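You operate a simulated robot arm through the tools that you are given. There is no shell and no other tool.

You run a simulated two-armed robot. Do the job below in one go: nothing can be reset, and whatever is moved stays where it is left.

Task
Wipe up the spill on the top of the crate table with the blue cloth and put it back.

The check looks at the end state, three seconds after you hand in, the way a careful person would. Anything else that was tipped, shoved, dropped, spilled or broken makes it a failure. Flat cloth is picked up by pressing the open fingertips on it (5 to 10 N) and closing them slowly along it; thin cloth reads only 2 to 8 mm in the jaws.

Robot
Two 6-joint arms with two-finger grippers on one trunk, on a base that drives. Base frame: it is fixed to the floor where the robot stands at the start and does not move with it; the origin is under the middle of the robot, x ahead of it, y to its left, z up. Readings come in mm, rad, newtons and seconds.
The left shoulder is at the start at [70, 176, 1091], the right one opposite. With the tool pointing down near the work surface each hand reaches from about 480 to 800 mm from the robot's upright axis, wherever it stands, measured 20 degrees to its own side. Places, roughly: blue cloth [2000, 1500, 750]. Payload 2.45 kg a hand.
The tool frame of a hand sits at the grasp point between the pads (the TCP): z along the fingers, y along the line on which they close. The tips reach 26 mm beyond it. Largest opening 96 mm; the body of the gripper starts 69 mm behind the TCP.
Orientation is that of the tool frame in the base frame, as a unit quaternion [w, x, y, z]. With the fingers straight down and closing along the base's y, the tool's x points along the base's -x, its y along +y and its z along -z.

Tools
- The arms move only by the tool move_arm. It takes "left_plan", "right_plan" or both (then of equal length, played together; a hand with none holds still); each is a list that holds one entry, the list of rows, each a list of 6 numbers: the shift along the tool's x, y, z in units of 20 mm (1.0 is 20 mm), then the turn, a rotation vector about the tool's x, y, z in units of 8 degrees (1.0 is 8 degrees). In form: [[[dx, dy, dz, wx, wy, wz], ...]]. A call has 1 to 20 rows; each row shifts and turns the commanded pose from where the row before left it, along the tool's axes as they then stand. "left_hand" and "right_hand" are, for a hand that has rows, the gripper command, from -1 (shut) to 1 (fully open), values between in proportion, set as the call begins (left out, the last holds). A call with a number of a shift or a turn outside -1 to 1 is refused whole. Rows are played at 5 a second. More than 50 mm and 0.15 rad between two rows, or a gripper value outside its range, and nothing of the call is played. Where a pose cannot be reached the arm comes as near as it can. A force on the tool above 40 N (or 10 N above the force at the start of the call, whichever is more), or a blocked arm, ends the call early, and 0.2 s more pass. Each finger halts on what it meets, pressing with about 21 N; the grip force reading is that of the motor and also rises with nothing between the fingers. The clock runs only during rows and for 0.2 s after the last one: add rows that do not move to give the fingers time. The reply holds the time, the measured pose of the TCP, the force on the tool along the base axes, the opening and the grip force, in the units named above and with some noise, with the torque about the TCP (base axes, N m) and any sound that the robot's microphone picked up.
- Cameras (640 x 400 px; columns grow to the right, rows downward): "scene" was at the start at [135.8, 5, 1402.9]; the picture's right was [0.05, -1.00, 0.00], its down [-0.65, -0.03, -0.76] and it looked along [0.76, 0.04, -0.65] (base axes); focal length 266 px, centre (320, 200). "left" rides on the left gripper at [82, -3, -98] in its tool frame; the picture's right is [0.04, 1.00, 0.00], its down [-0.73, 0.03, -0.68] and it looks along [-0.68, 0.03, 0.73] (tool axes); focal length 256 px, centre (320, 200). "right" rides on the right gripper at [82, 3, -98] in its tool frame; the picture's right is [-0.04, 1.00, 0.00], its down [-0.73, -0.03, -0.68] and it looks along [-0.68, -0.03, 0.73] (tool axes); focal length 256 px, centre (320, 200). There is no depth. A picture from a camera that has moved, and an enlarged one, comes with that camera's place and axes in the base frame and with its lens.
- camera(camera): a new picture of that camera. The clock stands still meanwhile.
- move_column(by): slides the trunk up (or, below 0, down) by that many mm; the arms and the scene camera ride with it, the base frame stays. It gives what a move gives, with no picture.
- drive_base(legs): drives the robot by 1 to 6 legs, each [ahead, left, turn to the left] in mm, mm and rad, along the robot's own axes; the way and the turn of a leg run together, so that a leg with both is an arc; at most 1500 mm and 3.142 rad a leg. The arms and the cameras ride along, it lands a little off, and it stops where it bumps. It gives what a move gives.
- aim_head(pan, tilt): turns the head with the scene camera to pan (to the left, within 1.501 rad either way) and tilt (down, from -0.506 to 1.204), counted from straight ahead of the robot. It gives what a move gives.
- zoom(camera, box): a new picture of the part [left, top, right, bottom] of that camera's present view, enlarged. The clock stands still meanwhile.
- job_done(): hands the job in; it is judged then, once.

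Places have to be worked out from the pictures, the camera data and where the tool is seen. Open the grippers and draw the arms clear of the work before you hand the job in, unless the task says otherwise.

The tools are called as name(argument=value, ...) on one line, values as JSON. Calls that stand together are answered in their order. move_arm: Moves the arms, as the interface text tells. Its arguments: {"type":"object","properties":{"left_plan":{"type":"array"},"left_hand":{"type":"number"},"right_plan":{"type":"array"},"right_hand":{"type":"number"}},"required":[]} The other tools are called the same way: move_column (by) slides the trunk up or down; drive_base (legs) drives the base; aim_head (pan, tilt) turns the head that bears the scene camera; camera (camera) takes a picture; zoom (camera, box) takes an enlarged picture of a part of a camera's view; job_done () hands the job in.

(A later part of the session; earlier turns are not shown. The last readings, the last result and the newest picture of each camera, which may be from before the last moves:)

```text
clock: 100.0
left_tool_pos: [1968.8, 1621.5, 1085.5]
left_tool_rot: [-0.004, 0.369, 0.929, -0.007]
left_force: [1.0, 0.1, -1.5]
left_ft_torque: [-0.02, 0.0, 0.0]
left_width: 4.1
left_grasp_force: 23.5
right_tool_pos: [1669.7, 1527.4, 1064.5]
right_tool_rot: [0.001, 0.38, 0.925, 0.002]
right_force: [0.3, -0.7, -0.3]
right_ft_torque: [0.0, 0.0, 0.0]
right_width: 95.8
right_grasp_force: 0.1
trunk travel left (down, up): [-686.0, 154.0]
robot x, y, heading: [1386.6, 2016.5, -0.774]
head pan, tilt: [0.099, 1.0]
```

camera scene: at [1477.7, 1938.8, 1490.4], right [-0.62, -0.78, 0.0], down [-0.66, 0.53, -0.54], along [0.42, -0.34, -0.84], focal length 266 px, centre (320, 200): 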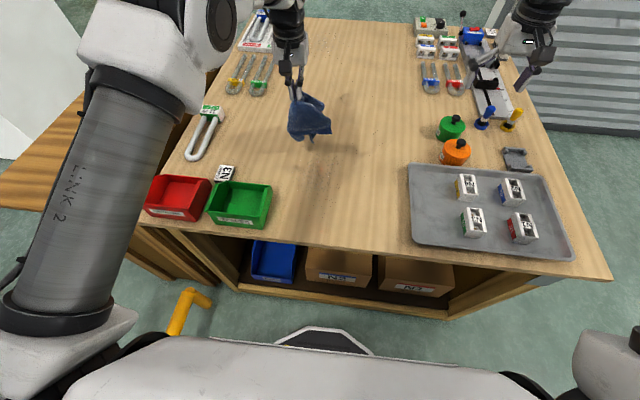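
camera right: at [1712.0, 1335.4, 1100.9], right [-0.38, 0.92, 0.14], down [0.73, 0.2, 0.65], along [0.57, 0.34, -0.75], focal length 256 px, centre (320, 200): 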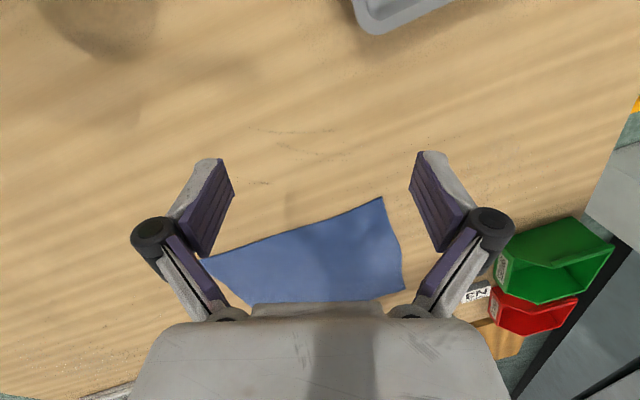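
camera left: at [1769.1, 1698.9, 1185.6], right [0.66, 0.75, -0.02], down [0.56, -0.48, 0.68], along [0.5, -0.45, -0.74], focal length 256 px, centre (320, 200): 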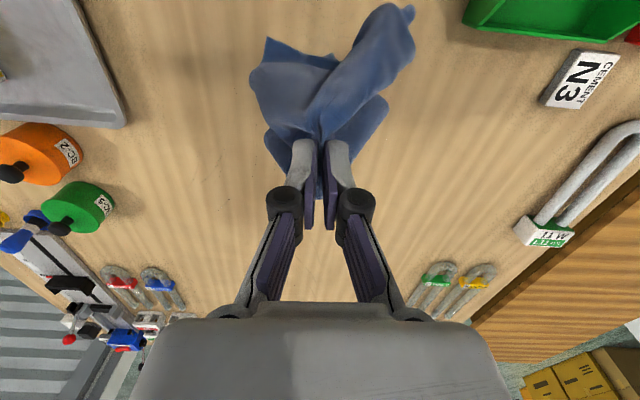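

The hand is at the same place as before; I turn it 70° to the left.

move_arm(right_plan=[[[0, 0, 0, 0, 0, -1], [0, 0, 0, 0, 0, -1], [0, 0, 0, 0, 0, -1], [0, 0, 0, 0, 0, -1], [0, 0, 0, 0, 0, -1], [0, 0, 0, 0, 0, -1], [0, 0, 0, 0, 0, -1], [0, 0, 0, 0, 0, -1], [0, 0, 0, 0, 0, -0.75], [0, 0, 0, 0, 0, 0]]])

camera(camera="right")

zoom(camera="right", box=[270, 150, 430, 250])

zoom(camera="right", box=[300, 160, 364, 200])

```text
clock: 102.2
left_tool_pos: [1970.1, 1622.0, 1086.2]
left_tool_rot: [-0.003, 0.37, 0.929, -0.009]
left_force: [-0.8, -0.1, -0.8]
left_ft_torque: [0.02, -0.01, 0.0]
left_width: 3.8
left_grasp_force: 25.3
right_tool_pos: [1669.5, 1527.5, 1065.3]
right_tool_rot: [0.002, -0.221, 0.975, 0.001]
right_force: [0.0, 0.3, 0.2]
right_ft_torque: [-0.02, 0.04, 0.03]
right_width: 96.2
right_grasp_force: 0.1
trunk travel left (down, up): [-686.0, 154.0]
robot x, y, heading: [1383.1, 2017.2, -0.772]
head pan, tilt: [0.099, 1.0]
```

```text
taken
camera right: at [1594.4, 1495.1, 1163.7], right [-0.39, 0.92, 0.0], down [0.67, 0.29, 0.68], along [0.63, 0.27, -0.73], focal length 256 px, centre (320, 200)
```

right: 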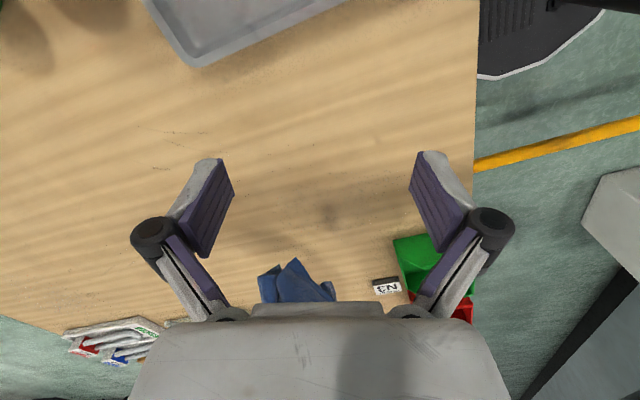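

```text
4.00 times, centred on (350, 200) of right
camera zoom: at [1594.4, 1495.1, 1163.7], right [-0.39, 0.92, 0.0], down [0.67, 0.29, 0.68], along [0.63, 0.27, -0.73], focal length 1024 px, centre (200, 200)
```

zoom: 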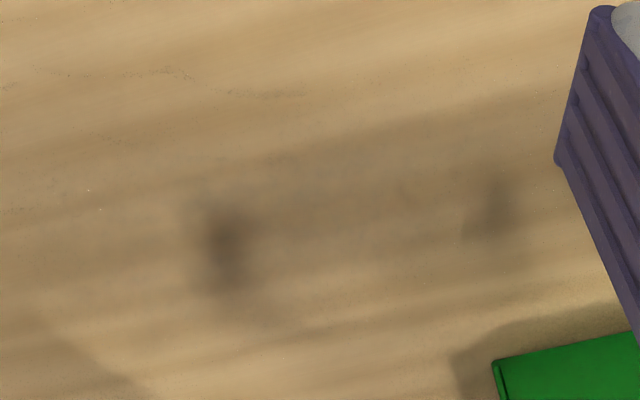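

```text
10.00 times, centred on (332, 180) of right
camera zoom: at [1594.4, 1495.1, 1163.7], right [-0.39, 0.92, 0.0], down [0.67, 0.29, 0.68], along [0.63, 0.27, -0.73], focal length 2560 px, centre (200, 400)
```

zoom: 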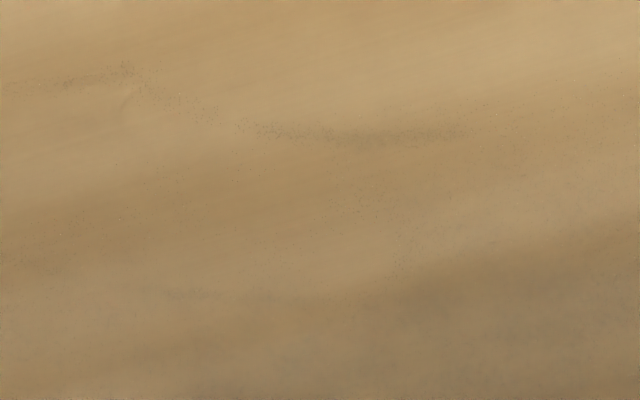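

The earlier glints near (1804,1630) are gone, but I see two tiny new specks near (1869,1564). I zoom in on those.

zoom(camera="right", box=[270, 180, 318, 210])

zoom(camera="right", box=[230, 150, 310, 200])

zoom(camera="right", box=[330, 130, 410, 180])

```text
13.33 times, centred on (294, 195) of right
camera zoom: at [1594.4, 1495.1, 1163.7], right [-0.39, 0.92, 0.0], down [0.67, 0.29, 0.68], along [0.63, 0.27, -0.73], focal length 3413 px, centre (667, 267)
```

zoom: 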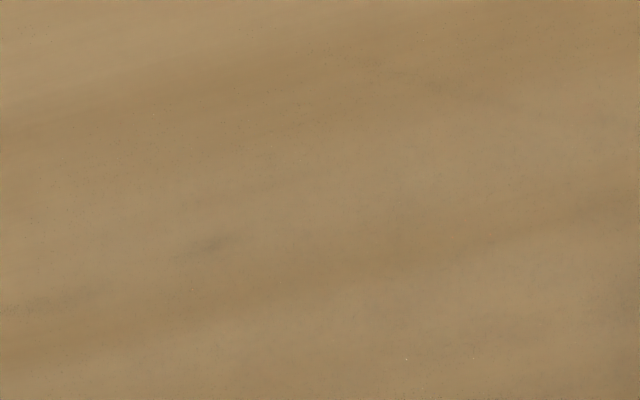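

```text
8.00 times, centred on (270, 175) of right
camera zoom: at [1594.4, 1495.1, 1163.7], right [-0.39, 0.92, 0.0], down [0.67, 0.29, 0.68], along [0.63, 0.27, -0.73], focal length 2048 px, centre (720, 400)
```

zoom: 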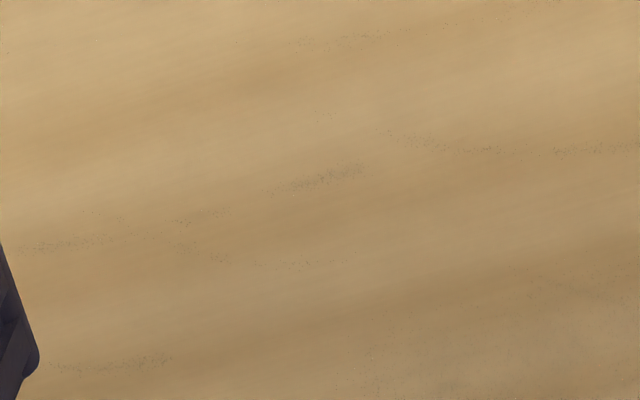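

```text
8.00 times, centred on (370, 155) of right
camera zoom: at [1594.4, 1495.1, 1163.7], right [-0.39, 0.92, 0.0], down [0.67, 0.29, 0.68], along [0.63, 0.27, -0.73], focal length 2048 px, centre (-80, 560)
```

zoom: 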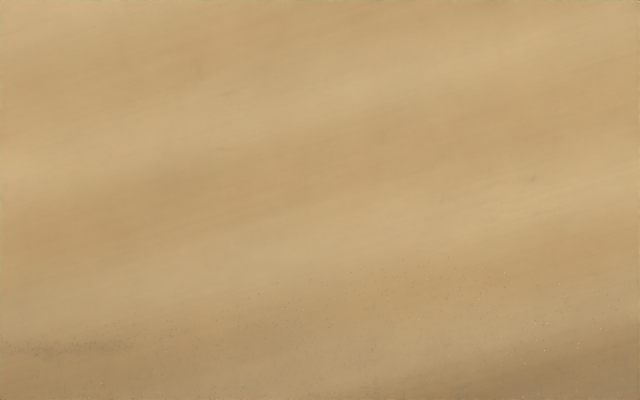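

The specks do not reappear in the re-rendered zooms, so they are just image noise, while the real glint (seen in several pictures before) is gone. I repeat the closer viewpoint as well for a second like-for-like check.

move_arm(right_plan=[[[-0.5, 0, 1, 0, 0, 0], [-0.5, 0, 1, 0, 0, 0], [-0.5, 0, 1, 0, 0, 0], [-0.5, 0, 1, 0, 0, 0], [-0.5, 0, 0.5, 0, 0, 0], [0, 0, 0, 0, 0, 0]]])

zoom(camera="right", box=[300, 150, 420, 225])

zoom(camera="right", box=[280, 180, 440, 280])

zoom(camera="right", box=[220, 100, 420, 225])

```text
clock: 103.6
left_tool_pos: [1969.9, 1622.7, 1086.7]
left_tool_rot: [-0.003, 0.369, 0.929, -0.007]
left_force: [0.0, 0.2, 0.1]
left_ft_torque: [-0.03, 0.0, -0.03]
left_width: 2.6
left_grasp_force: 21.9
right_tool_pos: [1712.0, 1543.8, 978.4]
right_tool_rot: [0.01, -0.209, 0.978, 0.007]
right_force: [0.1, 0.2, 0.3]
right_ft_torque: [-0.02, -0.02, 0.01]
right_width: 95.9
right_grasp_force: 0.1
trunk travel left (down, up): [-686.0, 154.0]
robot x, y, heading: [1386.0, 2017.5, -0.773]
head pan, tilt: [0.099, 1.0]
```

```text
5.33 times, centred on (360, 188) of right
camera zoom: at [1635.4, 1511.9, 1074.3], right [-0.37, 0.93, 0.01], down [0.67, 0.26, 0.69], along [0.64, 0.27, -0.72], focal length 1365 px, centre (107, 267)
```

zoom: 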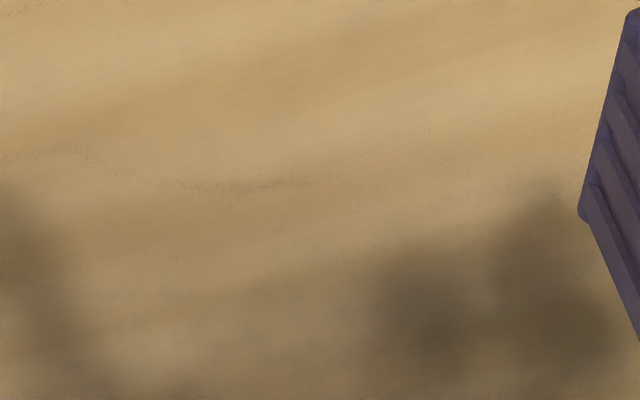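

```text
4.00 times, centred on (360, 230) of right
camera zoom: at [1635.4, 1511.9, 1074.3], right [-0.37, 0.93, 0.01], down [0.67, 0.26, 0.69], along [0.64, 0.27, -0.72], focal length 1024 px, centre (160, 80)
```

zoom: 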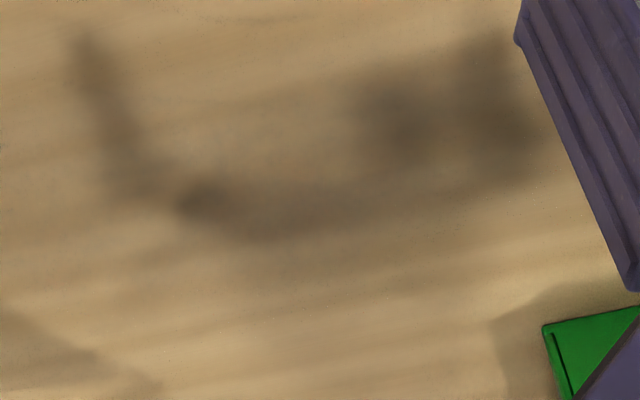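

```text
3.20 times, centred on (320, 162) of right
camera zoom: at [1635.4, 1511.9, 1074.3], right [-0.37, 0.93, 0.01], down [0.67, 0.26, 0.69], along [0.64, 0.27, -0.72], focal length 819 px, centre (320, 320)
```

zoom: 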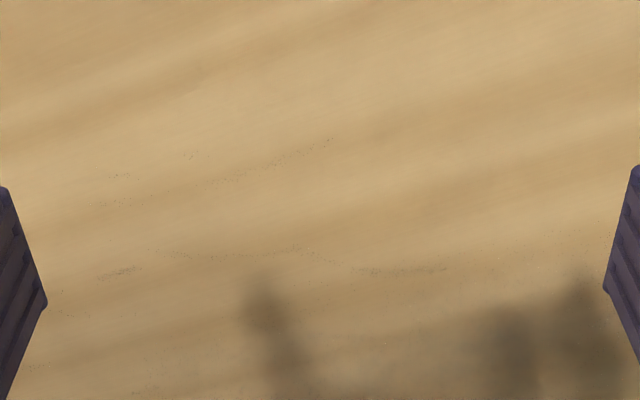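

The glints are gone here too. One spot near (1853,1626) looked mottled from the head camera both before and after, so I check it closely from this camera.

zoom(camera="right", box=[300, 195, 380, 245])

zoom(camera="right", box=[340, 190, 420, 240])

camera(camera="right")

```text
8.00 times, centred on (340, 220) of right
camera zoom: at [1635.4, 1511.9, 1074.3], right [-0.37, 0.93, 0.01], down [0.67, 0.26, 0.69], along [0.64, 0.27, -0.72], focal length 2048 px, centre (160, 40)
```

zoom: 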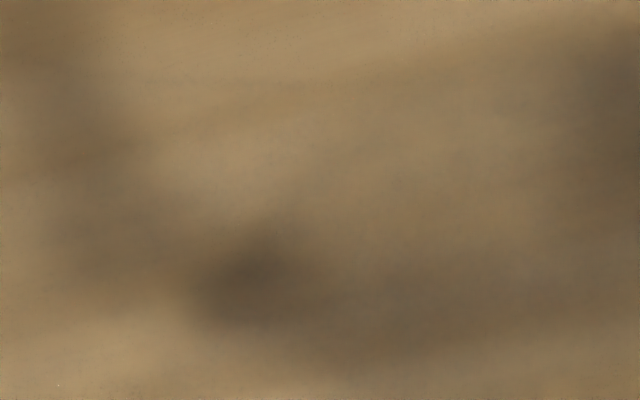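

```text
8.00 times, centred on (380, 215) of right
camera zoom: at [1635.4, 1511.9, 1074.3], right [-0.37, 0.93, 0.01], down [0.67, 0.26, 0.69], along [0.64, 0.27, -0.72], focal length 2048 px, centre (-160, 80)
```

zoom: 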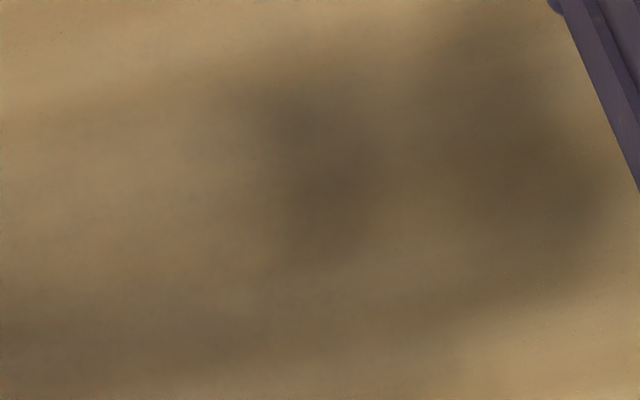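

```text
taken
camera right: at [1635.4, 1511.9, 1074.3], right [-0.37, 0.93, 0.01], down [0.67, 0.26, 0.69], along [0.64, 0.27, -0.72], focal length 256 px, centre (320, 200)
```

right: 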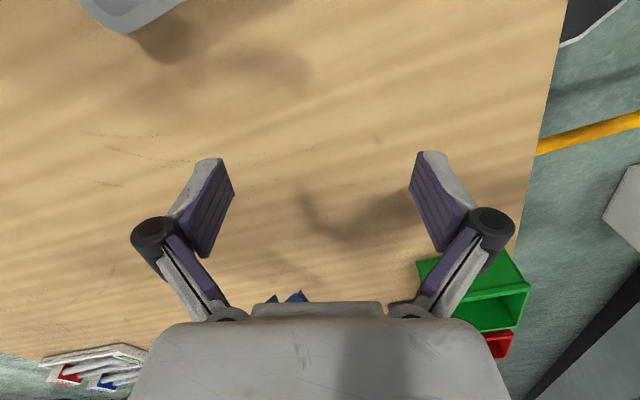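

In the earlier picture from this pose a pale patch softened the shadows at n≈2400–2520, l≈65–175; now the shadows fall on plain dry wood, so the puddle is wiped. I retrace the right hand's path back: up and back first.

move_arm(right_plan=[[[0.5, 0, -0.5, 0, 0, 0], [0.5, 0, -1, 0, 0, 0], [0.5, 0, -1, 0, 0, 0], [0.5, 0, -1, 0, 0, 0], [0.5, 0, -1, 0, 0, 0], [0, 0, 0, 0, 0, 0]]])

```text
clock: 105.0
left_tool_pos: [1971.1, 1621.5, 1085.0]
left_tool_rot: [-0.004, 0.369, 0.929, -0.007]
left_force: [-0.2, 0.3, 0.6]
left_ft_torque: [0.0, -0.04, -0.02]
left_width: 2.0
left_grasp_force: 18.3
right_tool_pos: [1669.4, 1529.8, 1067.3]
right_tool_rot: [0.001, -0.221, 0.975, 0.002]
right_force: [0.5, -0.6, 0.1]
right_ft_torque: [0.04, 0.01, 0.0]
right_width: 96.0
right_grasp_force: 0.0
trunk travel left (down, up): [-686.0, 154.0]
robot x, y, heading: [1383.6, 2014.8, -0.777]
head pan, tilt: [0.099, 1.0]
```

The hand is back at z=1067; now I turn it back 70°.

move_arm(right_plan=[[[0, 0, 0, 0, 0, 1], [0, 0, 0, 0, 0, 1], [0, 0, 0, 0, 0, 1], [0, 0, 0, 0, 0, 1], [0, 0, 0, 0, 0, 1], [0, 0, 0, 0, 0, 1], [0, 0, 0, 0, 0, 1], [0, 0, 0, 0, 0, 1], [0, 0, 0, 0, 0, 0.75], [0, 0, 0, 0, 0, 0]]])

camera(camera="right")

```text
clock: 107.2
left_tool_pos: [1969.7, 1622.0, 1086.2]
left_tool_rot: [-0.003, 0.37, 0.929, -0.008]
left_force: [-0.1, 0.9, -0.5]
left_ft_torque: [-0.02, 0.01, 0.01]
left_width: 3.9
left_grasp_force: 24.5
right_tool_pos: [1668.0, 1527.2, 1065.2]
right_tool_rot: [0.0, 0.38, 0.925, 0.001]
right_force: [0.0, 0.9, -0.4]
right_ft_torque: [-0.03, 0.02, 0.0]
right_width: 96.1
right_grasp_force: 0.1
trunk travel left (down, up): [-686.0, 154.0]
robot x, y, heading: [1389.3, 2013.5, -0.777]
head pan, tilt: [0.099, 1.0]
```

```text
taken
camera right: at [1613.8, 1586.7, 1163.7], right [0.73, 0.68, 0.0], down [0.5, -0.54, 0.68], along [0.46, -0.49, -0.73], focal length 256 px, centre (320, 200)
```

right: 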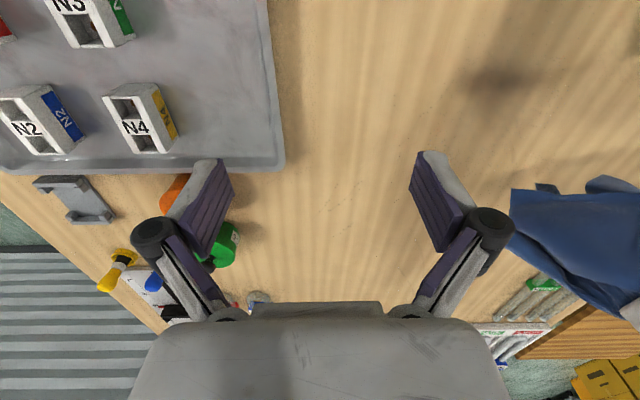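

The right hand is level again. I retract it to its parking place along the same path.

move_arm(right_plan=[[[-0.8, -1, -0.5, 0, 0, 0], [-0.8, -1, -0.5, 0, 0, 0], [-0.8, -1, -0.5, 0, 0, 0], [-0.8, -1, -0.5, 0, 0, 0], [-0.8, -1, -0.5, 0, 0, 0], [-0.8, -1, -0.5, 0, 0, 0], [-0.8, -1, -0.5, 0, 0, 0], [-0.8, -1, -0.5, 0, 0, 0], [0, 0, 0, 0, 0, 0]]])

camera(camera="scene")

```text
clock: 109.2
left_tool_pos: [1969.1, 1621.7, 1086.1]
left_tool_rot: [-0.003, 0.37, 0.929, -0.008]
left_force: [-0.1, 0.6, 0.7]
left_ft_torque: [-0.01, -0.03, 0.01]
left_width: 2.2
left_grasp_force: 19.4
right_tool_pos: [1647.7, 1323.8, 1145.9]
right_tool_rot: [-0.001, 0.379, 0.925, 0.001]
right_force: [-0.3, 0.5, 0.0]
right_ft_torque: [-0.02, 0.01, -0.03]
right_width: 96.1
right_grasp_force: 0.1
trunk travel left (down, up): [-686.0, 154.0]
robot x, y, heading: [1387.0, 2022.0, -0.777]
head pan, tilt: [0.099, 1.0]
```

```text
taken
camera scene: at [1477.8, 1940.3, 1490.5], right [-0.62, -0.78, 0.0], down [-0.66, 0.53, -0.54], along [0.42, -0.34, -0.84], focal length 266 px, centre (320, 200)
```

scene: 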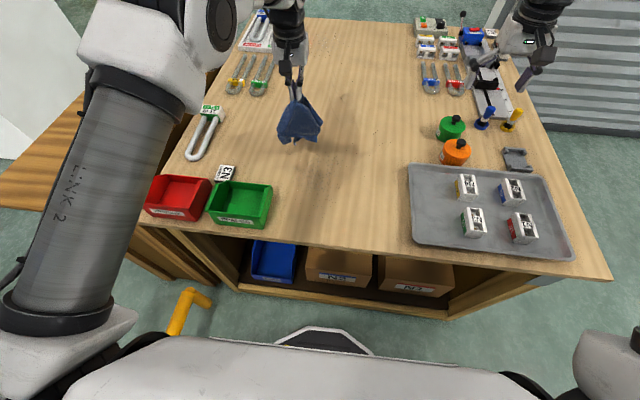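

Before moving on I repeat the exact earlier head-camera view (pan 0, tilt 1.2) of the puddle area to compare with the "before" pictures.

aim_head(pan=0.0, tilt=1.2)

zoom(camera="scene", box=[240, 80, 400, 180])

zoom(camera="scene", box=[280, 95, 360, 145])

```text
clock: 109.9
left_tool_pos: [1969.7, 1620.9, 1085.4]
left_tool_rot: [-0.004, 0.37, 0.929, -0.008]
left_force: [-0.5, -0.1, -0.9]
left_ft_torque: [-0.04, -0.01, 0.0]
left_width: 4.3
left_grasp_force: 22.8
right_tool_pos: [1646.2, 1325.1, 1144.9]
right_tool_rot: [0.0, 0.379, 0.925, 0.001]
right_force: [-1.2, -0.3, 0.3]
right_ft_torque: [-0.03, 0.01, -0.02]
right_width: 96.1
right_grasp_force: 0.0
trunk travel left (down, up): [-686.0, 154.0]
robot x, y, heading: [1388.4, 2016.0, -0.777]
head pan, tilt: [0.0, 1.201]
```

```text
4.00 times, centred on (320, 130) of scene
camera zoom: at [1463.3, 1944.0, 1477.9], right [-0.7, -0.71, 0.0], down [-0.67, 0.65, -0.36], along [0.26, -0.25, -0.93], focal length 1064 px, centre (320, 480)
```

zoom: 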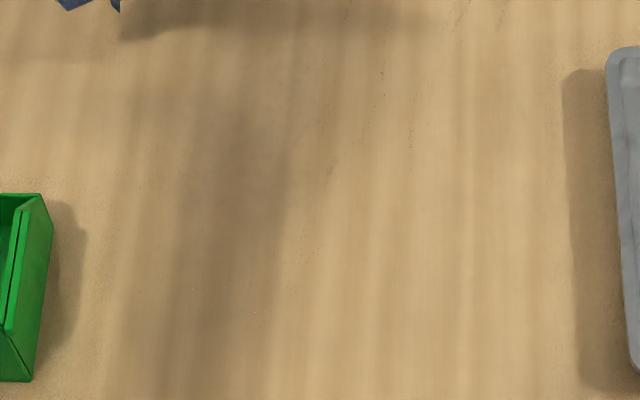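

```text
8.00 times, centred on (320, 120) of scene
camera zoom: at [1463.3, 1944.0, 1477.9], right [-0.7, -0.71, 0.0], down [-0.67, 0.65, -0.36], along [0.26, -0.25, -0.93], focal length 2128 px, centre (320, 840)
```

zoom: 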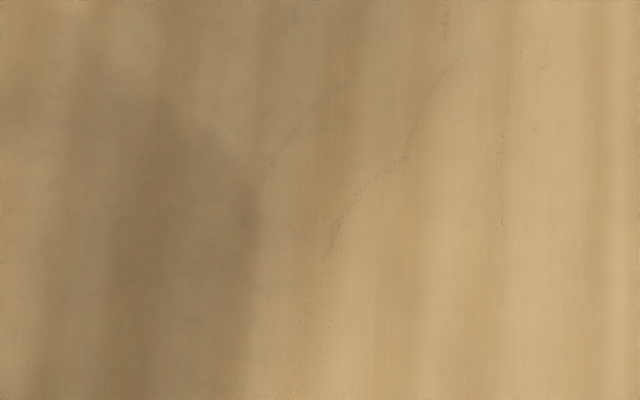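

The scratch line now runs on visibly where the film's edge hid it before – further sign the puddle is gone. Next I drive to the placing position: 93 mm ahead and 72 mm right.

drive_base(legs=[[93, -72, 0]])

aim_head(pan=0.1, tilt=1.0)

camera(camera="scene")

```text
clock: 111.2
left_tool_pos: [1984.0, 1509.2, 1087.3]
left_tool_rot: [-0.003, 0.37, 0.929, -0.008]
left_force: [0.1, 0.0, 0.2]
left_ft_torque: [0.01, -0.01, -0.02]
left_width: 3.9
left_grasp_force: 24.9
right_tool_pos: [1661.9, 1211.3, 1146.7]
right_tool_rot: [0.001, 0.378, 0.926, 0.001]
right_force: [-0.4, -0.1, 0.1]
right_ft_torque: [0.02, 0.02, 0.03]
right_width: 96.0
right_grasp_force: 0.0
trunk travel left (down, up): [-686.0, 154.0]
robot x, y, heading: [1398.4, 1901.9, -0.774]
head pan, tilt: [0.0, 1.201]
```

```text
clock: 111.9
left_tool_pos: [1984.6, 1507.2, 1086.3]
left_tool_rot: [-0.003, 0.37, 0.929, -0.007]
left_force: [-0.1, -1.0, -0.2]
left_ft_torque: [0.0, -0.01, 0.02]
left_width: 2.9
left_grasp_force: 24.0
right_tool_pos: [1661.1, 1209.0, 1145.0]
right_tool_rot: [-0.001, 0.378, 0.926, 0.002]
right_force: [-0.3, -0.8, -0.3]
right_ft_torque: [0.01, 0.0, 0.0]
right_width: 96.2
right_grasp_force: 0.2
trunk travel left (down, up): [-686.0, 154.0]
robot x, y, heading: [1402.5, 1904.8, -0.777]
head pan, tilt: [0.099, 1.0]
```

```text
taken
camera scene: at [1492.2, 1824.8, 1490.3], right [-0.62, -0.78, 0.0], down [-0.66, 0.53, -0.54], along [0.42, -0.34, -0.84], focal length 266 px, centre (320, 200)
```

scene: 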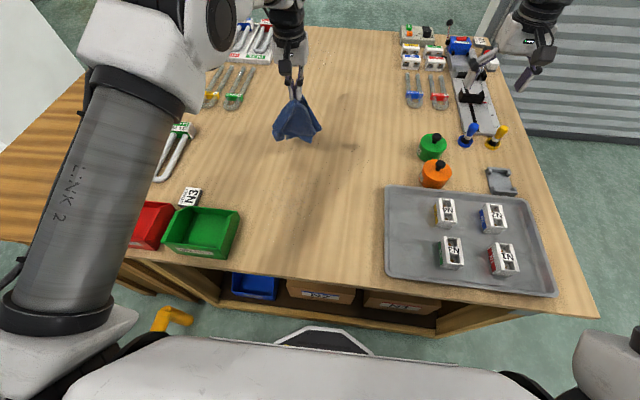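

Hand at n=2469, l=338. I move it right and forward to n≈2405, l≈366 and lower until the hem touches, ready to lay the cloth while moving left.

move_arm(left_plan=[[[-0.35, -0.8, 0, 0, 0, 0], [-0.35, -0.8, 0, 0, 0, 0], [-0.35, -0.8, 0, 0, 0, 0], [-0.35, -0.8, 0, 0, 0, 0], [0, 0, 0.8, 0, 0, 0], [0, 0, 0.8, 0, 0, 0], [0, 0, 0.8, 0, 0, 0], [0, 0, 0.8, 0, 0, 0], [0, 0, 0.5, 0, 0, 0], [0, 0, 0, 0, 0, 0]]])

camera(camera="left")

zoom(camera="scene", box=[240, 60, 400, 160])

```text
clock: 114.1
left_tool_pos: [1959.9, 1442.9, 1013.3]
left_tool_rot: [-0.003, 0.37, 0.929, -0.009]
left_force: [0.5, 0.8, 0.9]
left_ft_torque: [0.08, -0.05, 0.01]
left_width: 2.2
left_grasp_force: 20.2
right_tool_pos: [1661.7, 1210.8, 1145.9]
right_tool_rot: [0.001, 0.379, 0.926, 0.003]
right_force: [0.0, -0.3, 1.0]
right_ft_torque: [-0.01, -0.01, 0.0]
right_width: 96.3
right_grasp_force: 0.1
trunk travel left (down, up): [-686.0, 154.0]
robot x, y, heading: [1400.9, 1902.1, -0.777]
head pan, tilt: [0.099, 1.0]
```

```text
taken
camera left: at [1900.5, 1497.6, 1113.1], right [0.66, 0.75, -0.02], down [0.56, -0.47, 0.68], along [0.5, -0.45, -0.73], focal length 256 px, centre (320, 200)
```

left: 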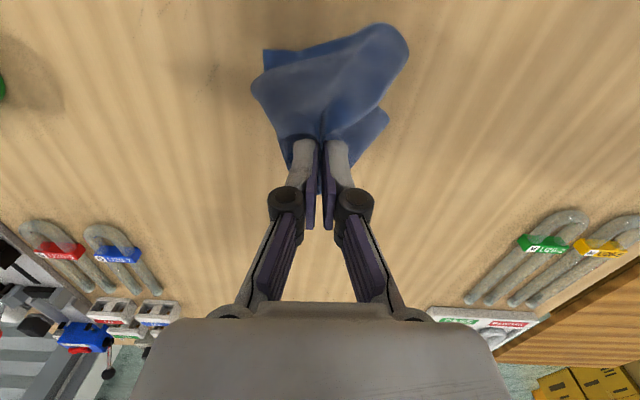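

```text
4.00 times, centred on (320, 110) of scene
camera zoom: at [1492.0, 1826.0, 1490.5], right [-0.62, -0.78, 0.0], down [-0.66, 0.53, -0.54], along [0.42, -0.34, -0.84], focal length 1064 px, centre (320, 560)
```

zoom: 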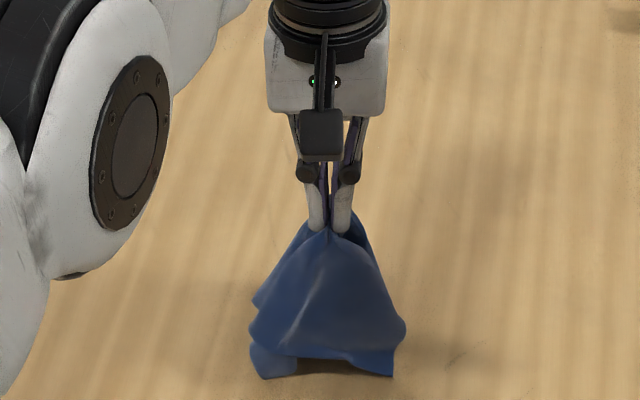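

The cloth stands like a tent with its hem on the wood at n=2406, l=366. I lay it down, moving left while lowering.

move_arm(left_plan=[[[0, 0.55, 0.5, 0, 0, 0], [0, 0.55, 0.5, 0, 0, 0], [0, 0.55, 0.5, 0, 0, 0], [0, 0.55, 0.5, 0, 0, 0], [0, 0.55, 0.5, 0, 0, 0], [0, 0.55, 0.5, 0, 0, 0], [0, 0.55, 0.5, 0, 0, 0], [0, 0.55, 0.5, 0, 0, 0], [0, 0.55, 0.5, 0, 0, 0], [0, 0.55, 0.5, 0, 0, 0], [0, 0, 0, 0, 0, 0]]])

camera(camera="left")

zoom(camera="scene", box=[200, 70, 392, 190])

```text
clock: 116.5
left_tool_pos: [2033.8, 1519.1, 911.4]
left_tool_rot: [-0.003, 0.369, 0.93, -0.008]
left_force: [-0.7, 0.0, -0.6]
left_ft_torque: [-0.01, -0.03, -0.03]
left_width: 4.0
left_grasp_force: 22.4
right_tool_pos: [1660.7, 1210.0, 1146.6]
right_tool_rot: [0.0, 0.379, 0.925, 0.001]
right_force: [0.0, -1.1, 0.5]
right_ft_torque: [0.0, 0.01, 0.0]
right_width: 95.9
right_grasp_force: 0.0
trunk travel left (down, up): [-686.0, 154.0]
robot x, y, heading: [1398.5, 1906.8, -0.774]
head pan, tilt: [0.099, 1.0]
```

```text
taken
camera left: at [1975.8, 1575.4, 1010.6], right [0.66, 0.75, -0.02], down [0.56, -0.47, 0.68], along [0.5, -0.45, -0.73], focal length 256 px, centre (320, 200)
```

left: 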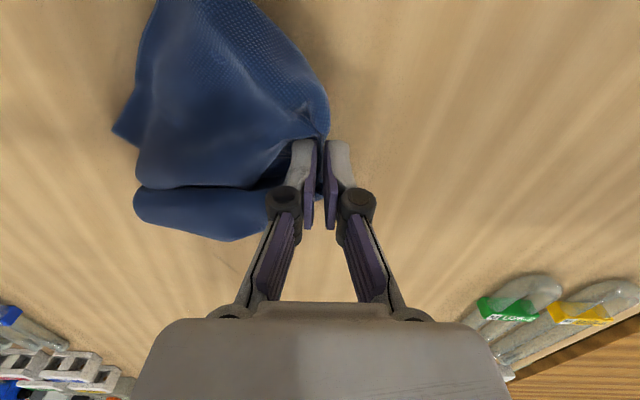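

```text
3.33 times, centred on (296, 130) of scene
camera zoom: at [1491.7, 1825.8, 1490.5], right [-0.62, -0.78, 0.0], down [-0.66, 0.53, -0.54], along [0.42, -0.34, -0.84], focal length 887 px, centre (400, 433)
```

zoom: 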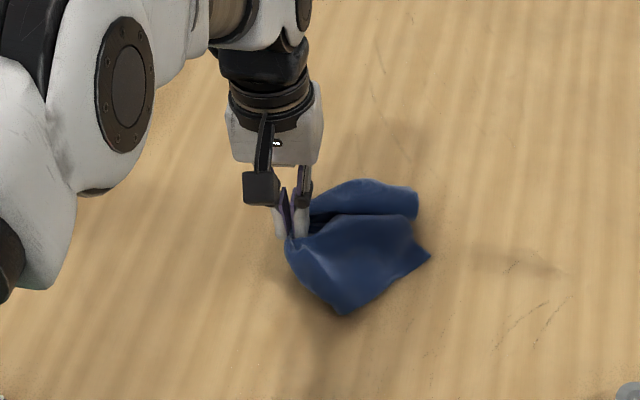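

The layers now trail to the right of the grip as intended. I lower the rest of the way and open the fingers gently.

move_arm(left_plan=[[[0, 0.3, 0.5, 0, 0, 0], [0, 0.3, 0.5, 0, 0, 0], [0, 0, 0, 0, 0, 0]]])

move_arm(left_plan=[[[0, 0, 0, 0, 0, 0], [0, 0, 0, 0, 0, 0]]], left_hand=-0.7)

camera(camera="left")

```text
clock: 117.3
left_tool_pos: [2042.6, 1528.0, 890.5]
left_tool_rot: [-0.004, 0.369, 0.929, -0.007]
left_force: [0.4, -0.5, 2.1]
left_ft_torque: [-0.02, 0.06, 0.01]
left_width: 2.5
left_grasp_force: 21.1
right_tool_pos: [1661.3, 1209.4, 1146.0]
right_tool_rot: [0.0, 0.378, 0.926, 0.001]
right_force: [-0.5, 0.4, -0.1]
right_ft_torque: [0.0, 0.0, -0.01]
right_width: 95.9
right_grasp_force: 0.1
trunk travel left (down, up): [-686.0, 154.0]
robot x, y, heading: [1401.8, 1904.3, -0.776]
head pan, tilt: [0.099, 1.0]
```

```text
clock: 117.9
left_tool_pos: [2042.5, 1527.4, 890.5]
left_tool_rot: [-0.004, 0.369, 0.929, -0.007]
left_force: [0.3, -0.9, -0.1]
left_ft_torque: [-0.03, -0.01, -0.02]
left_width: 14.5
left_grasp_force: 0.2
right_tool_pos: [1661.1, 1211.4, 1145.5]
right_tool_rot: [0.0, 0.378, 0.926, 0.001]
right_force: [-0.4, 0.2, -0.3]
right_ft_torque: [0.03, -0.02, 0.01]
right_width: 96.1
right_grasp_force: 0.0
trunk travel left (down, up): [-686.0, 154.0]
robot x, y, heading: [1401.4, 1905.8, -0.78]
head pan, tilt: [0.099, 1.0]
```

```text
taken
camera left: at [1983.8, 1583.4, 989.5], right [0.66, 0.75, -0.02], down [0.56, -0.47, 0.68], along [0.5, -0.45, -0.74], focal length 256 px, centre (320, 200)
```

left: 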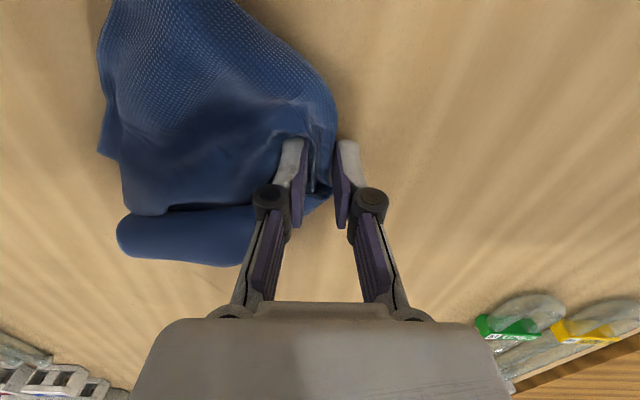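

The cloth is released. I raise the hand straight up and draw it aside to see how the cloth lies.

move_arm(left_plan=[[[0, 0.2, -0.5, 0, 0, 0], [0, 0.2, -0.7, 0, 0, 0], [0, 0.2, -1, 0, 0, 0], [0, 0, -1, 0, 0, 0], [0, 0, -1, 0, 0, 0], [0, 0, -1, 0, 0, 0], [0.5, 1, -1, 0, 0, 0], [0.5, 1, -1, 0, 0, 0], [0.5, 1, -0.5, 0, 0, 0], [0.5, 1, 0, 0, 0, 0], [0.5, 1, 0, 0, 0, 0]]])

camera(camera="scene")

zoom(camera="scene", box=[240, 80, 400, 180])

camera(camera="left")

```text
clock: 120.3
left_tool_pos: [2085.6, 1649.6, 1044.1]
left_tool_rot: [-0.004, 0.37, 0.929, -0.008]
left_force: [-0.9, 0.5, -0.2]
left_ft_torque: [-0.01, 0.01, -0.02]
left_width: 14.4
left_grasp_force: 0.1
right_tool_pos: [1661.7, 1212.8, 1145.9]
right_tool_rot: [0.0, 0.378, 0.926, 0.001]
right_force: [0.2, 0.7, -0.7]
right_ft_torque: [0.0, -0.02, 0.01]
right_width: 96.2
right_grasp_force: 0.0
trunk travel left (down, up): [-686.0, 154.0]
robot x, y, heading: [1400.0, 1901.4, -0.777]
head pan, tilt: [0.099, 1.0]
```

```text
taken
camera scene: at [1492.4, 1827.2, 1490.5], right [-0.62, -0.78, 0.0], down [-0.66, 0.53, -0.54], along [0.42, -0.34, -0.84], focal length 266 px, centre (320, 200)
```

scene: 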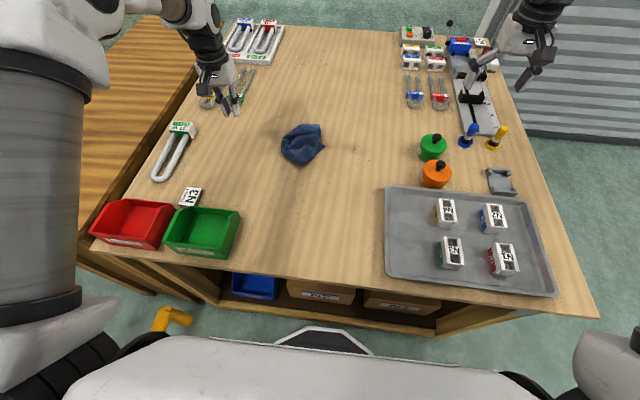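

```text
4.00 times, centred on (320, 130) of scene
camera zoom: at [1492.4, 1827.2, 1490.5], right [-0.62, -0.78, 0.0], down [-0.66, 0.53, -0.54], along [0.42, -0.34, -0.84], focal length 1064 px, centre (320, 480)
```

zoom: 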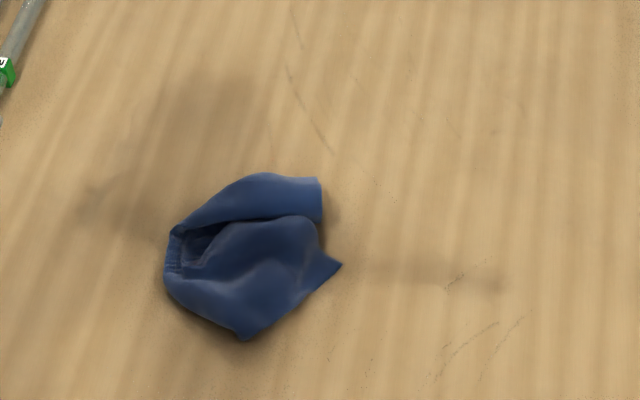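

```text
taken
camera left: at [2027.4, 1703.9, 1142.7], right [0.66, 0.75, -0.02], down [0.56, -0.47, 0.68], along [0.5, -0.46, -0.73], focal length 256 px, centre (320, 200)
```

left: 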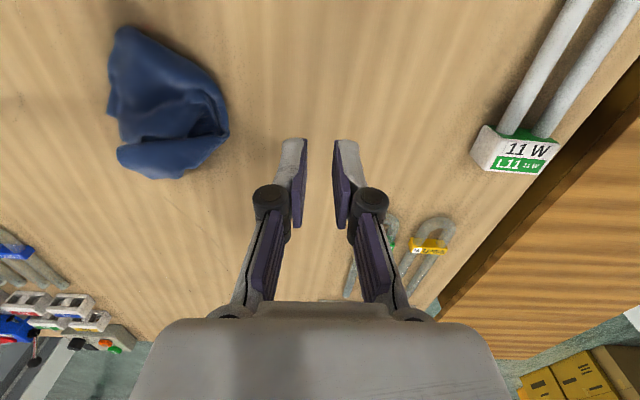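

The cloth lies bundled (about 110 mm across) at n≈2470, l≈376. I look at it closely to choose a corner to pull it open, and check the wiped area again without shadows.

zoom(camera="left", box=[80, 10, 272, 190])

zoom(camera="scene", box=[265, 110, 345, 175])

zoom(camera="scene", box=[225, 150, 385, 250])

```text
2.22 times, centred on (176, 100) of left
camera zoom: at [2027.4, 1703.9, 1142.7], right [0.66, 0.75, -0.02], down [0.56, -0.47, 0.68], along [0.5, -0.46, -0.73], focal length 569 px, centre (640, 422)
```

zoom: 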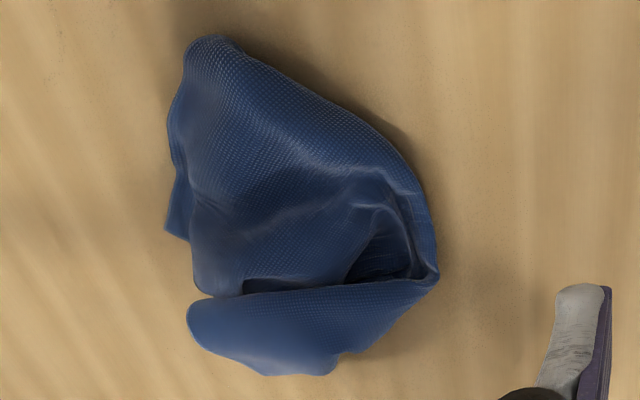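

```text
6.15 times, centred on (305, 142) of scene
camera zoom: at [1492.4, 1827.2, 1490.5], right [-0.62, -0.78, 0.0], down [-0.66, 0.53, -0.54], along [0.42, -0.34, -0.84], focal length 1637 px, centre (412, 554)
```

zoom: 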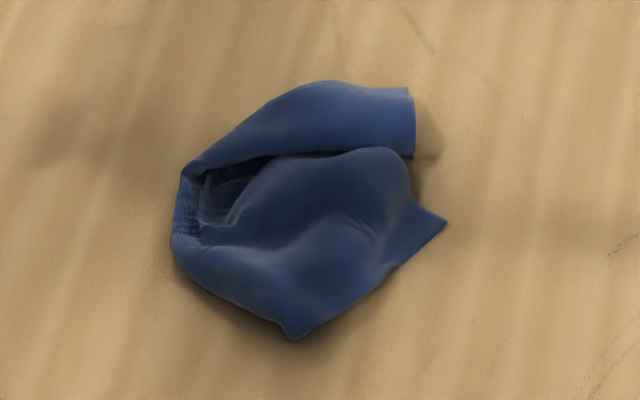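

```text
4.00 times, centred on (305, 200) of scene
camera zoom: at [1492.4, 1827.2, 1490.5], right [-0.62, -0.78, 0.0], down [-0.66, 0.53, -0.54], along [0.42, -0.34, -0.84], focal length 1064 px, centre (380, 200)
```

zoom: 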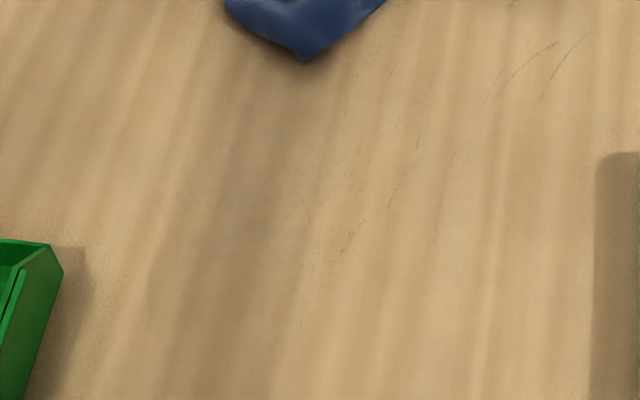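

A faint mottled patch remains visible around (1863,1602) (l≈185). I zoom in strongly to judge whether it is wood grain or leftover film.

zoom(camera="scene", box=[280, 170, 328, 200])

zoom(camera="scene", box=[330, 160, 378, 190])

zoom(camera="left", box=[0, 0, 160, 60])

```text
13.33 times, centred on (304, 185) of scene
camera zoom: at [1492.4, 1827.2, 1490.5], right [-0.62, -0.78, 0.0], down [-0.66, 0.53, -0.54], along [0.42, -0.34, -0.84], focal length 3548 px, centre (533, 400)
```

zoom: 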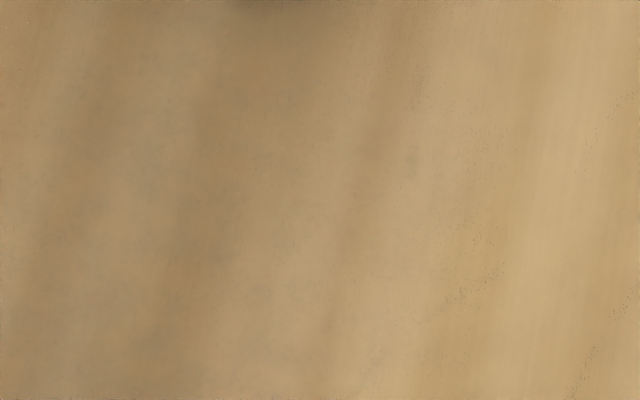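

```text
13.33 times, centred on (354, 175) of scene
camera zoom: at [1492.4, 1827.2, 1490.5], right [-0.62, -0.78, 0.0], down [-0.66, 0.53, -0.54], along [0.42, -0.34, -0.84], focal length 3548 px, centre (-133, 533)
```

zoom: 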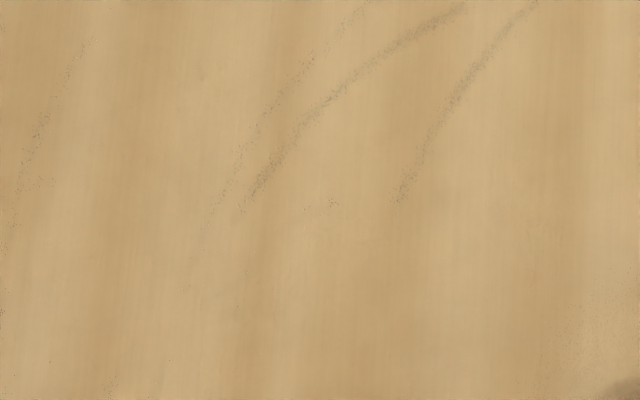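

```text
4.00 times, centred on (80, 30) of left
camera zoom: at [2027.4, 1703.9, 1142.7], right [0.66, 0.75, -0.02], down [0.56, -0.47, 0.68], along [0.5, -0.46, -0.73], focal length 1024 px, centre (1280, 880)
```

zoom: 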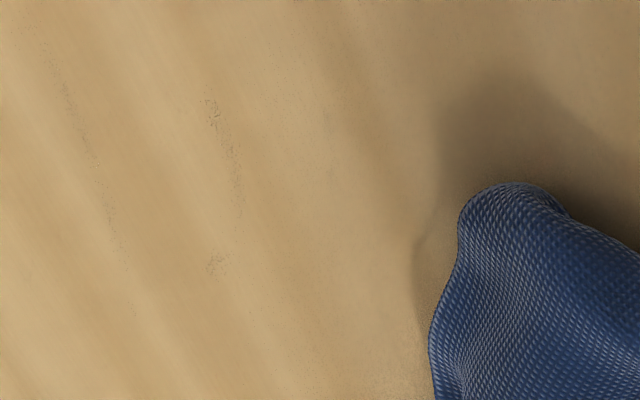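

I can't exclude leftover film there, so I'll wipe again thoroughly, using the folded bundle as a pad with steady pressure. I bring the left hand over the bundle at about (2013,1481).

move_arm(left_plan=[[[-0.37, -0.95, 0, 0, 0, 0], [-0.37, -0.95, 0, 0, 0, 0], [-0.37, -0.95, 0, 0, 0, 0], [-0.37, -0.95, 0, 0, 0, 0], [-0.37, -0.95, 0, 0, 0, 0], [-0.37, -0.95, 0, 0, 0, 0], [-0.37, -0.95, 0, 0, 0, 0], [-0.37, -0.95, 0, 0, 0, 0], [-0.37, -0.95, 0, 0, 0, 0], [0, 0, 1, 0, 0, 0], [0, 0, 1, 0, 0, 0], [0, 0, 1, 0, 0, 0], [0, 0, 0.5, 0, 0, 0], [0, 0, 0, 0, 0, 0]]], left_hand=0.3)

camera(camera="left")

```text
clock: 123.3
left_tool_pos: [2014.7, 1475.7, 976.6]
left_tool_rot: [-0.003, 0.37, 0.929, -0.008]
left_force: [0.2, 0.8, -0.8]
left_ft_torque: [0.01, 0.0, 0.0]
left_width: 62.3
left_grasp_force: 0.0
right_tool_pos: [1660.3, 1210.5, 1146.0]
right_tool_rot: [0.001, 0.379, 0.925, 0.002]
right_force: [-0.4, 0.6, 0.4]
right_ft_torque: [0.04, 0.02, 0.01]
right_width: 95.8
right_grasp_force: 0.1
trunk travel left (down, up): [-686.0, 154.0]
robot x, y, heading: [1399.6, 1904.3, -0.773]
head pan, tilt: [0.099, 1.0]
```

```text
taken
camera left: at [1956.6, 1530.8, 1075.1], right [0.66, 0.75, -0.02], down [0.56, -0.47, 0.68], along [0.5, -0.45, -0.73], focal length 256 px, centre (320, 200)
```

left: 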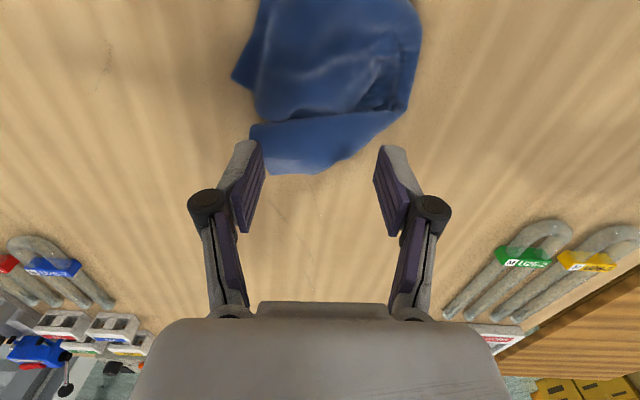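

The point under the TCP falls in the middle of the bundle. I lower slowly until contact.

move_arm(left_plan=[[[0, 0, 0.8, 0, 0, 0], [0, 0, 0.8, 0, 0, 0], [0, 0, 0.8, 0, 0, 0], [0, 0, 0.8, 0, 0, 0], [0, 0, 0.5, 0, 0, 0], [0, 0, 0.3, 0, 0, 0], [0, 0, 0.2, 0, 0, 0], [0, 0, 0, 0, 0, 0]]])

```text
clock: 125.1
left_tool_pos: [2014.3, 1474.4, 892.2]
left_tool_rot: [-0.003, 0.37, 0.929, -0.009]
left_force: [0.0, 0.0, 0.5]
left_ft_torque: [0.0, 0.02, -0.01]
left_width: 62.6
left_grasp_force: 0.1
right_tool_pos: [1661.4, 1211.6, 1145.5]
right_tool_rot: [0.001, 0.378, 0.926, 0.001]
right_force: [-0.8, 0.1, 0.5]
right_ft_torque: [0.03, -0.03, -0.01]
right_width: 95.8
right_grasp_force: 0.1
trunk travel left (down, up): [-686.0, 154.0]
robot x, y, heading: [1398.5, 1906.5, -0.773]
head pan, tilt: [0.099, 1.0]
```

No firm contact yet at z=892; I go 4 mm further.

move_arm(left_plan=[[[0, 0, 0.1, 0, 0, 0], [0, 0, 0.1, 0, 0, 0], [0, 0, 0, 0, 0, 0]]])

```text
clock: 125.9
left_tool_pos: [2014.8, 1474.1, 888.3]
left_tool_rot: [-0.003, 0.37, 0.929, -0.007]
left_force: [-0.2, -1.0, 3.0]
left_ft_torque: [-0.09, 0.03, -0.05]
left_width: 63.1
left_grasp_force: 0.4
right_tool_pos: [1661.0, 1210.0, 1146.9]
right_tool_rot: [0.0, 0.379, 0.925, 0.002]
right_force: [0.1, 0.2, -0.1]
right_ft_torque: [0.02, 0.01, 0.02]
right_width: 96.0
right_grasp_force: 0.0
trunk travel left (down, up): [-686.0, 154.0]
robot x, y, heading: [1398.3, 1905.6, -0.776]
head pan, tilt: [0.099, 1.0]
```

Contact at 3 N. I press 1 mm more and close the fingers in steps.

move_arm(left_plan=[[[0, 0, 0.06, 0, 0, 0]]], left_hand=0.1)

move_arm(left_plan=[[[0, 0, 0, 0, 0, 0]]], left_hand=-0.1)

move_arm(left_plan=[[[0, 0, 0, 0, 0, 0]]], left_hand=-0.3)

move_arm(left_plan=[[[0, 0, 0, 0, 0, 0]]], left_hand=-0.5)

camera(camera="left")

```text
clock: 126.3
left_tool_pos: [2013.3, 1474.8, 887.9]
left_tool_rot: [-0.003, 0.369, 0.929, -0.009]
left_force: [-0.8, 1.0, 5.6]
left_ft_torque: [0.04, 0.01, 0.02]
left_width: 53.7
left_grasp_force: 0.7
right_tool_pos: [1660.5, 1210.7, 1146.2]
right_tool_rot: [0.001, 0.378, 0.926, 0.002]
right_force: [0.4, 0.3, 0.0]
right_ft_torque: [-0.02, -0.02, 0.03]
right_width: 96.1
right_grasp_force: 0.0
trunk travel left (down, up): [-686.0, 154.0]
robot x, y, heading: [1401.1, 1903.5, -0.777]
head pan, tilt: [0.099, 1.0]
```

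```text
clock: 126.7
left_tool_pos: [2014.5, 1475.4, 888.1]
left_tool_rot: [-0.002, 0.37, 0.929, -0.009]
left_force: [-0.3, 0.0, 8.8]
left_ft_torque: [0.04, 0.04, -0.03]
left_width: 41.6
left_grasp_force: 0.1
right_tool_pos: [1659.7, 1211.2, 1147.2]
right_tool_rot: [0.0, 0.379, 0.926, 0.002]
right_force: [0.0, 0.2, 0.0]
right_ft_torque: [0.02, -0.01, -0.03]
right_width: 96.0
right_grasp_force: 0.0
trunk travel left (down, up): [-686.0, 154.0]
robot x, y, heading: [1395.9, 1901.8, -0.773]
head pan, tilt: [0.099, 1.0]
```

```text
clock: 127.1
left_tool_pos: [2013.9, 1474.2, 887.6]
left_tool_rot: [-0.002, 0.37, 0.929, -0.009]
left_force: [-0.6, 0.4, 11.1]
left_ft_torque: [0.01, 0.05, 0.01]
left_width: 34.8
left_grasp_force: 0.0
right_tool_pos: [1660.6, 1212.3, 1147.4]
right_tool_rot: [0.002, 0.379, 0.925, 0.002]
right_force: [0.2, 0.4, 0.6]
right_ft_torque: [0.02, -0.01, -0.01]
right_width: 95.7
right_grasp_force: 0.1
trunk travel left (down, up): [-686.0, 154.0]
robot x, y, heading: [1402.4, 1905.6, -0.776]
head pan, tilt: [0.099, 1.0]
```

```text
clock: 127.5
left_tool_pos: [2012.5, 1474.8, 887.2]
left_tool_rot: [-0.002, 0.37, 0.929, -0.008]
left_force: [1.1, -0.2, 15.4]
left_ft_torque: [0.01, 0.01, -0.03]
left_width: 25.4
left_grasp_force: 0.2
right_tool_pos: [1659.2, 1212.5, 1146.6]
right_tool_rot: [0.002, 0.378, 0.926, 0.002]
right_force: [-0.4, -0.2, 0.2]
right_ft_torque: [-0.04, 0.0, 0.0]
right_width: 95.7
right_grasp_force: 0.1
trunk travel left (down, up): [-686.0, 154.0]
robot x, y, heading: [1399.6, 1906.1, -0.775]
head pan, tilt: [0.099, 1.0]
```

```text
taken
camera left: at [1954.1, 1530.8, 988.0], right [0.66, 0.75, -0.02], down [0.56, -0.47, 0.68], along [0.5, -0.46, -0.73], focal length 256 px, centre (320, 200)
```

left: 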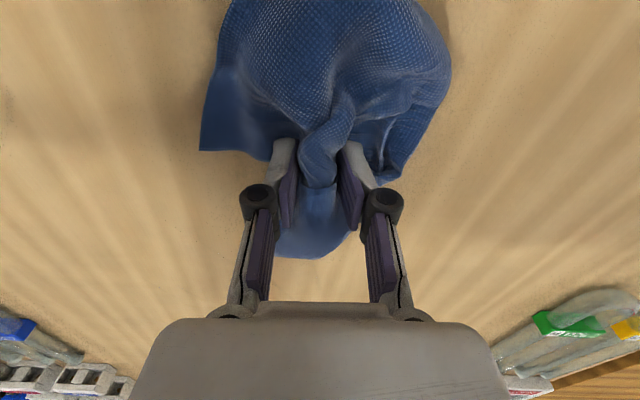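

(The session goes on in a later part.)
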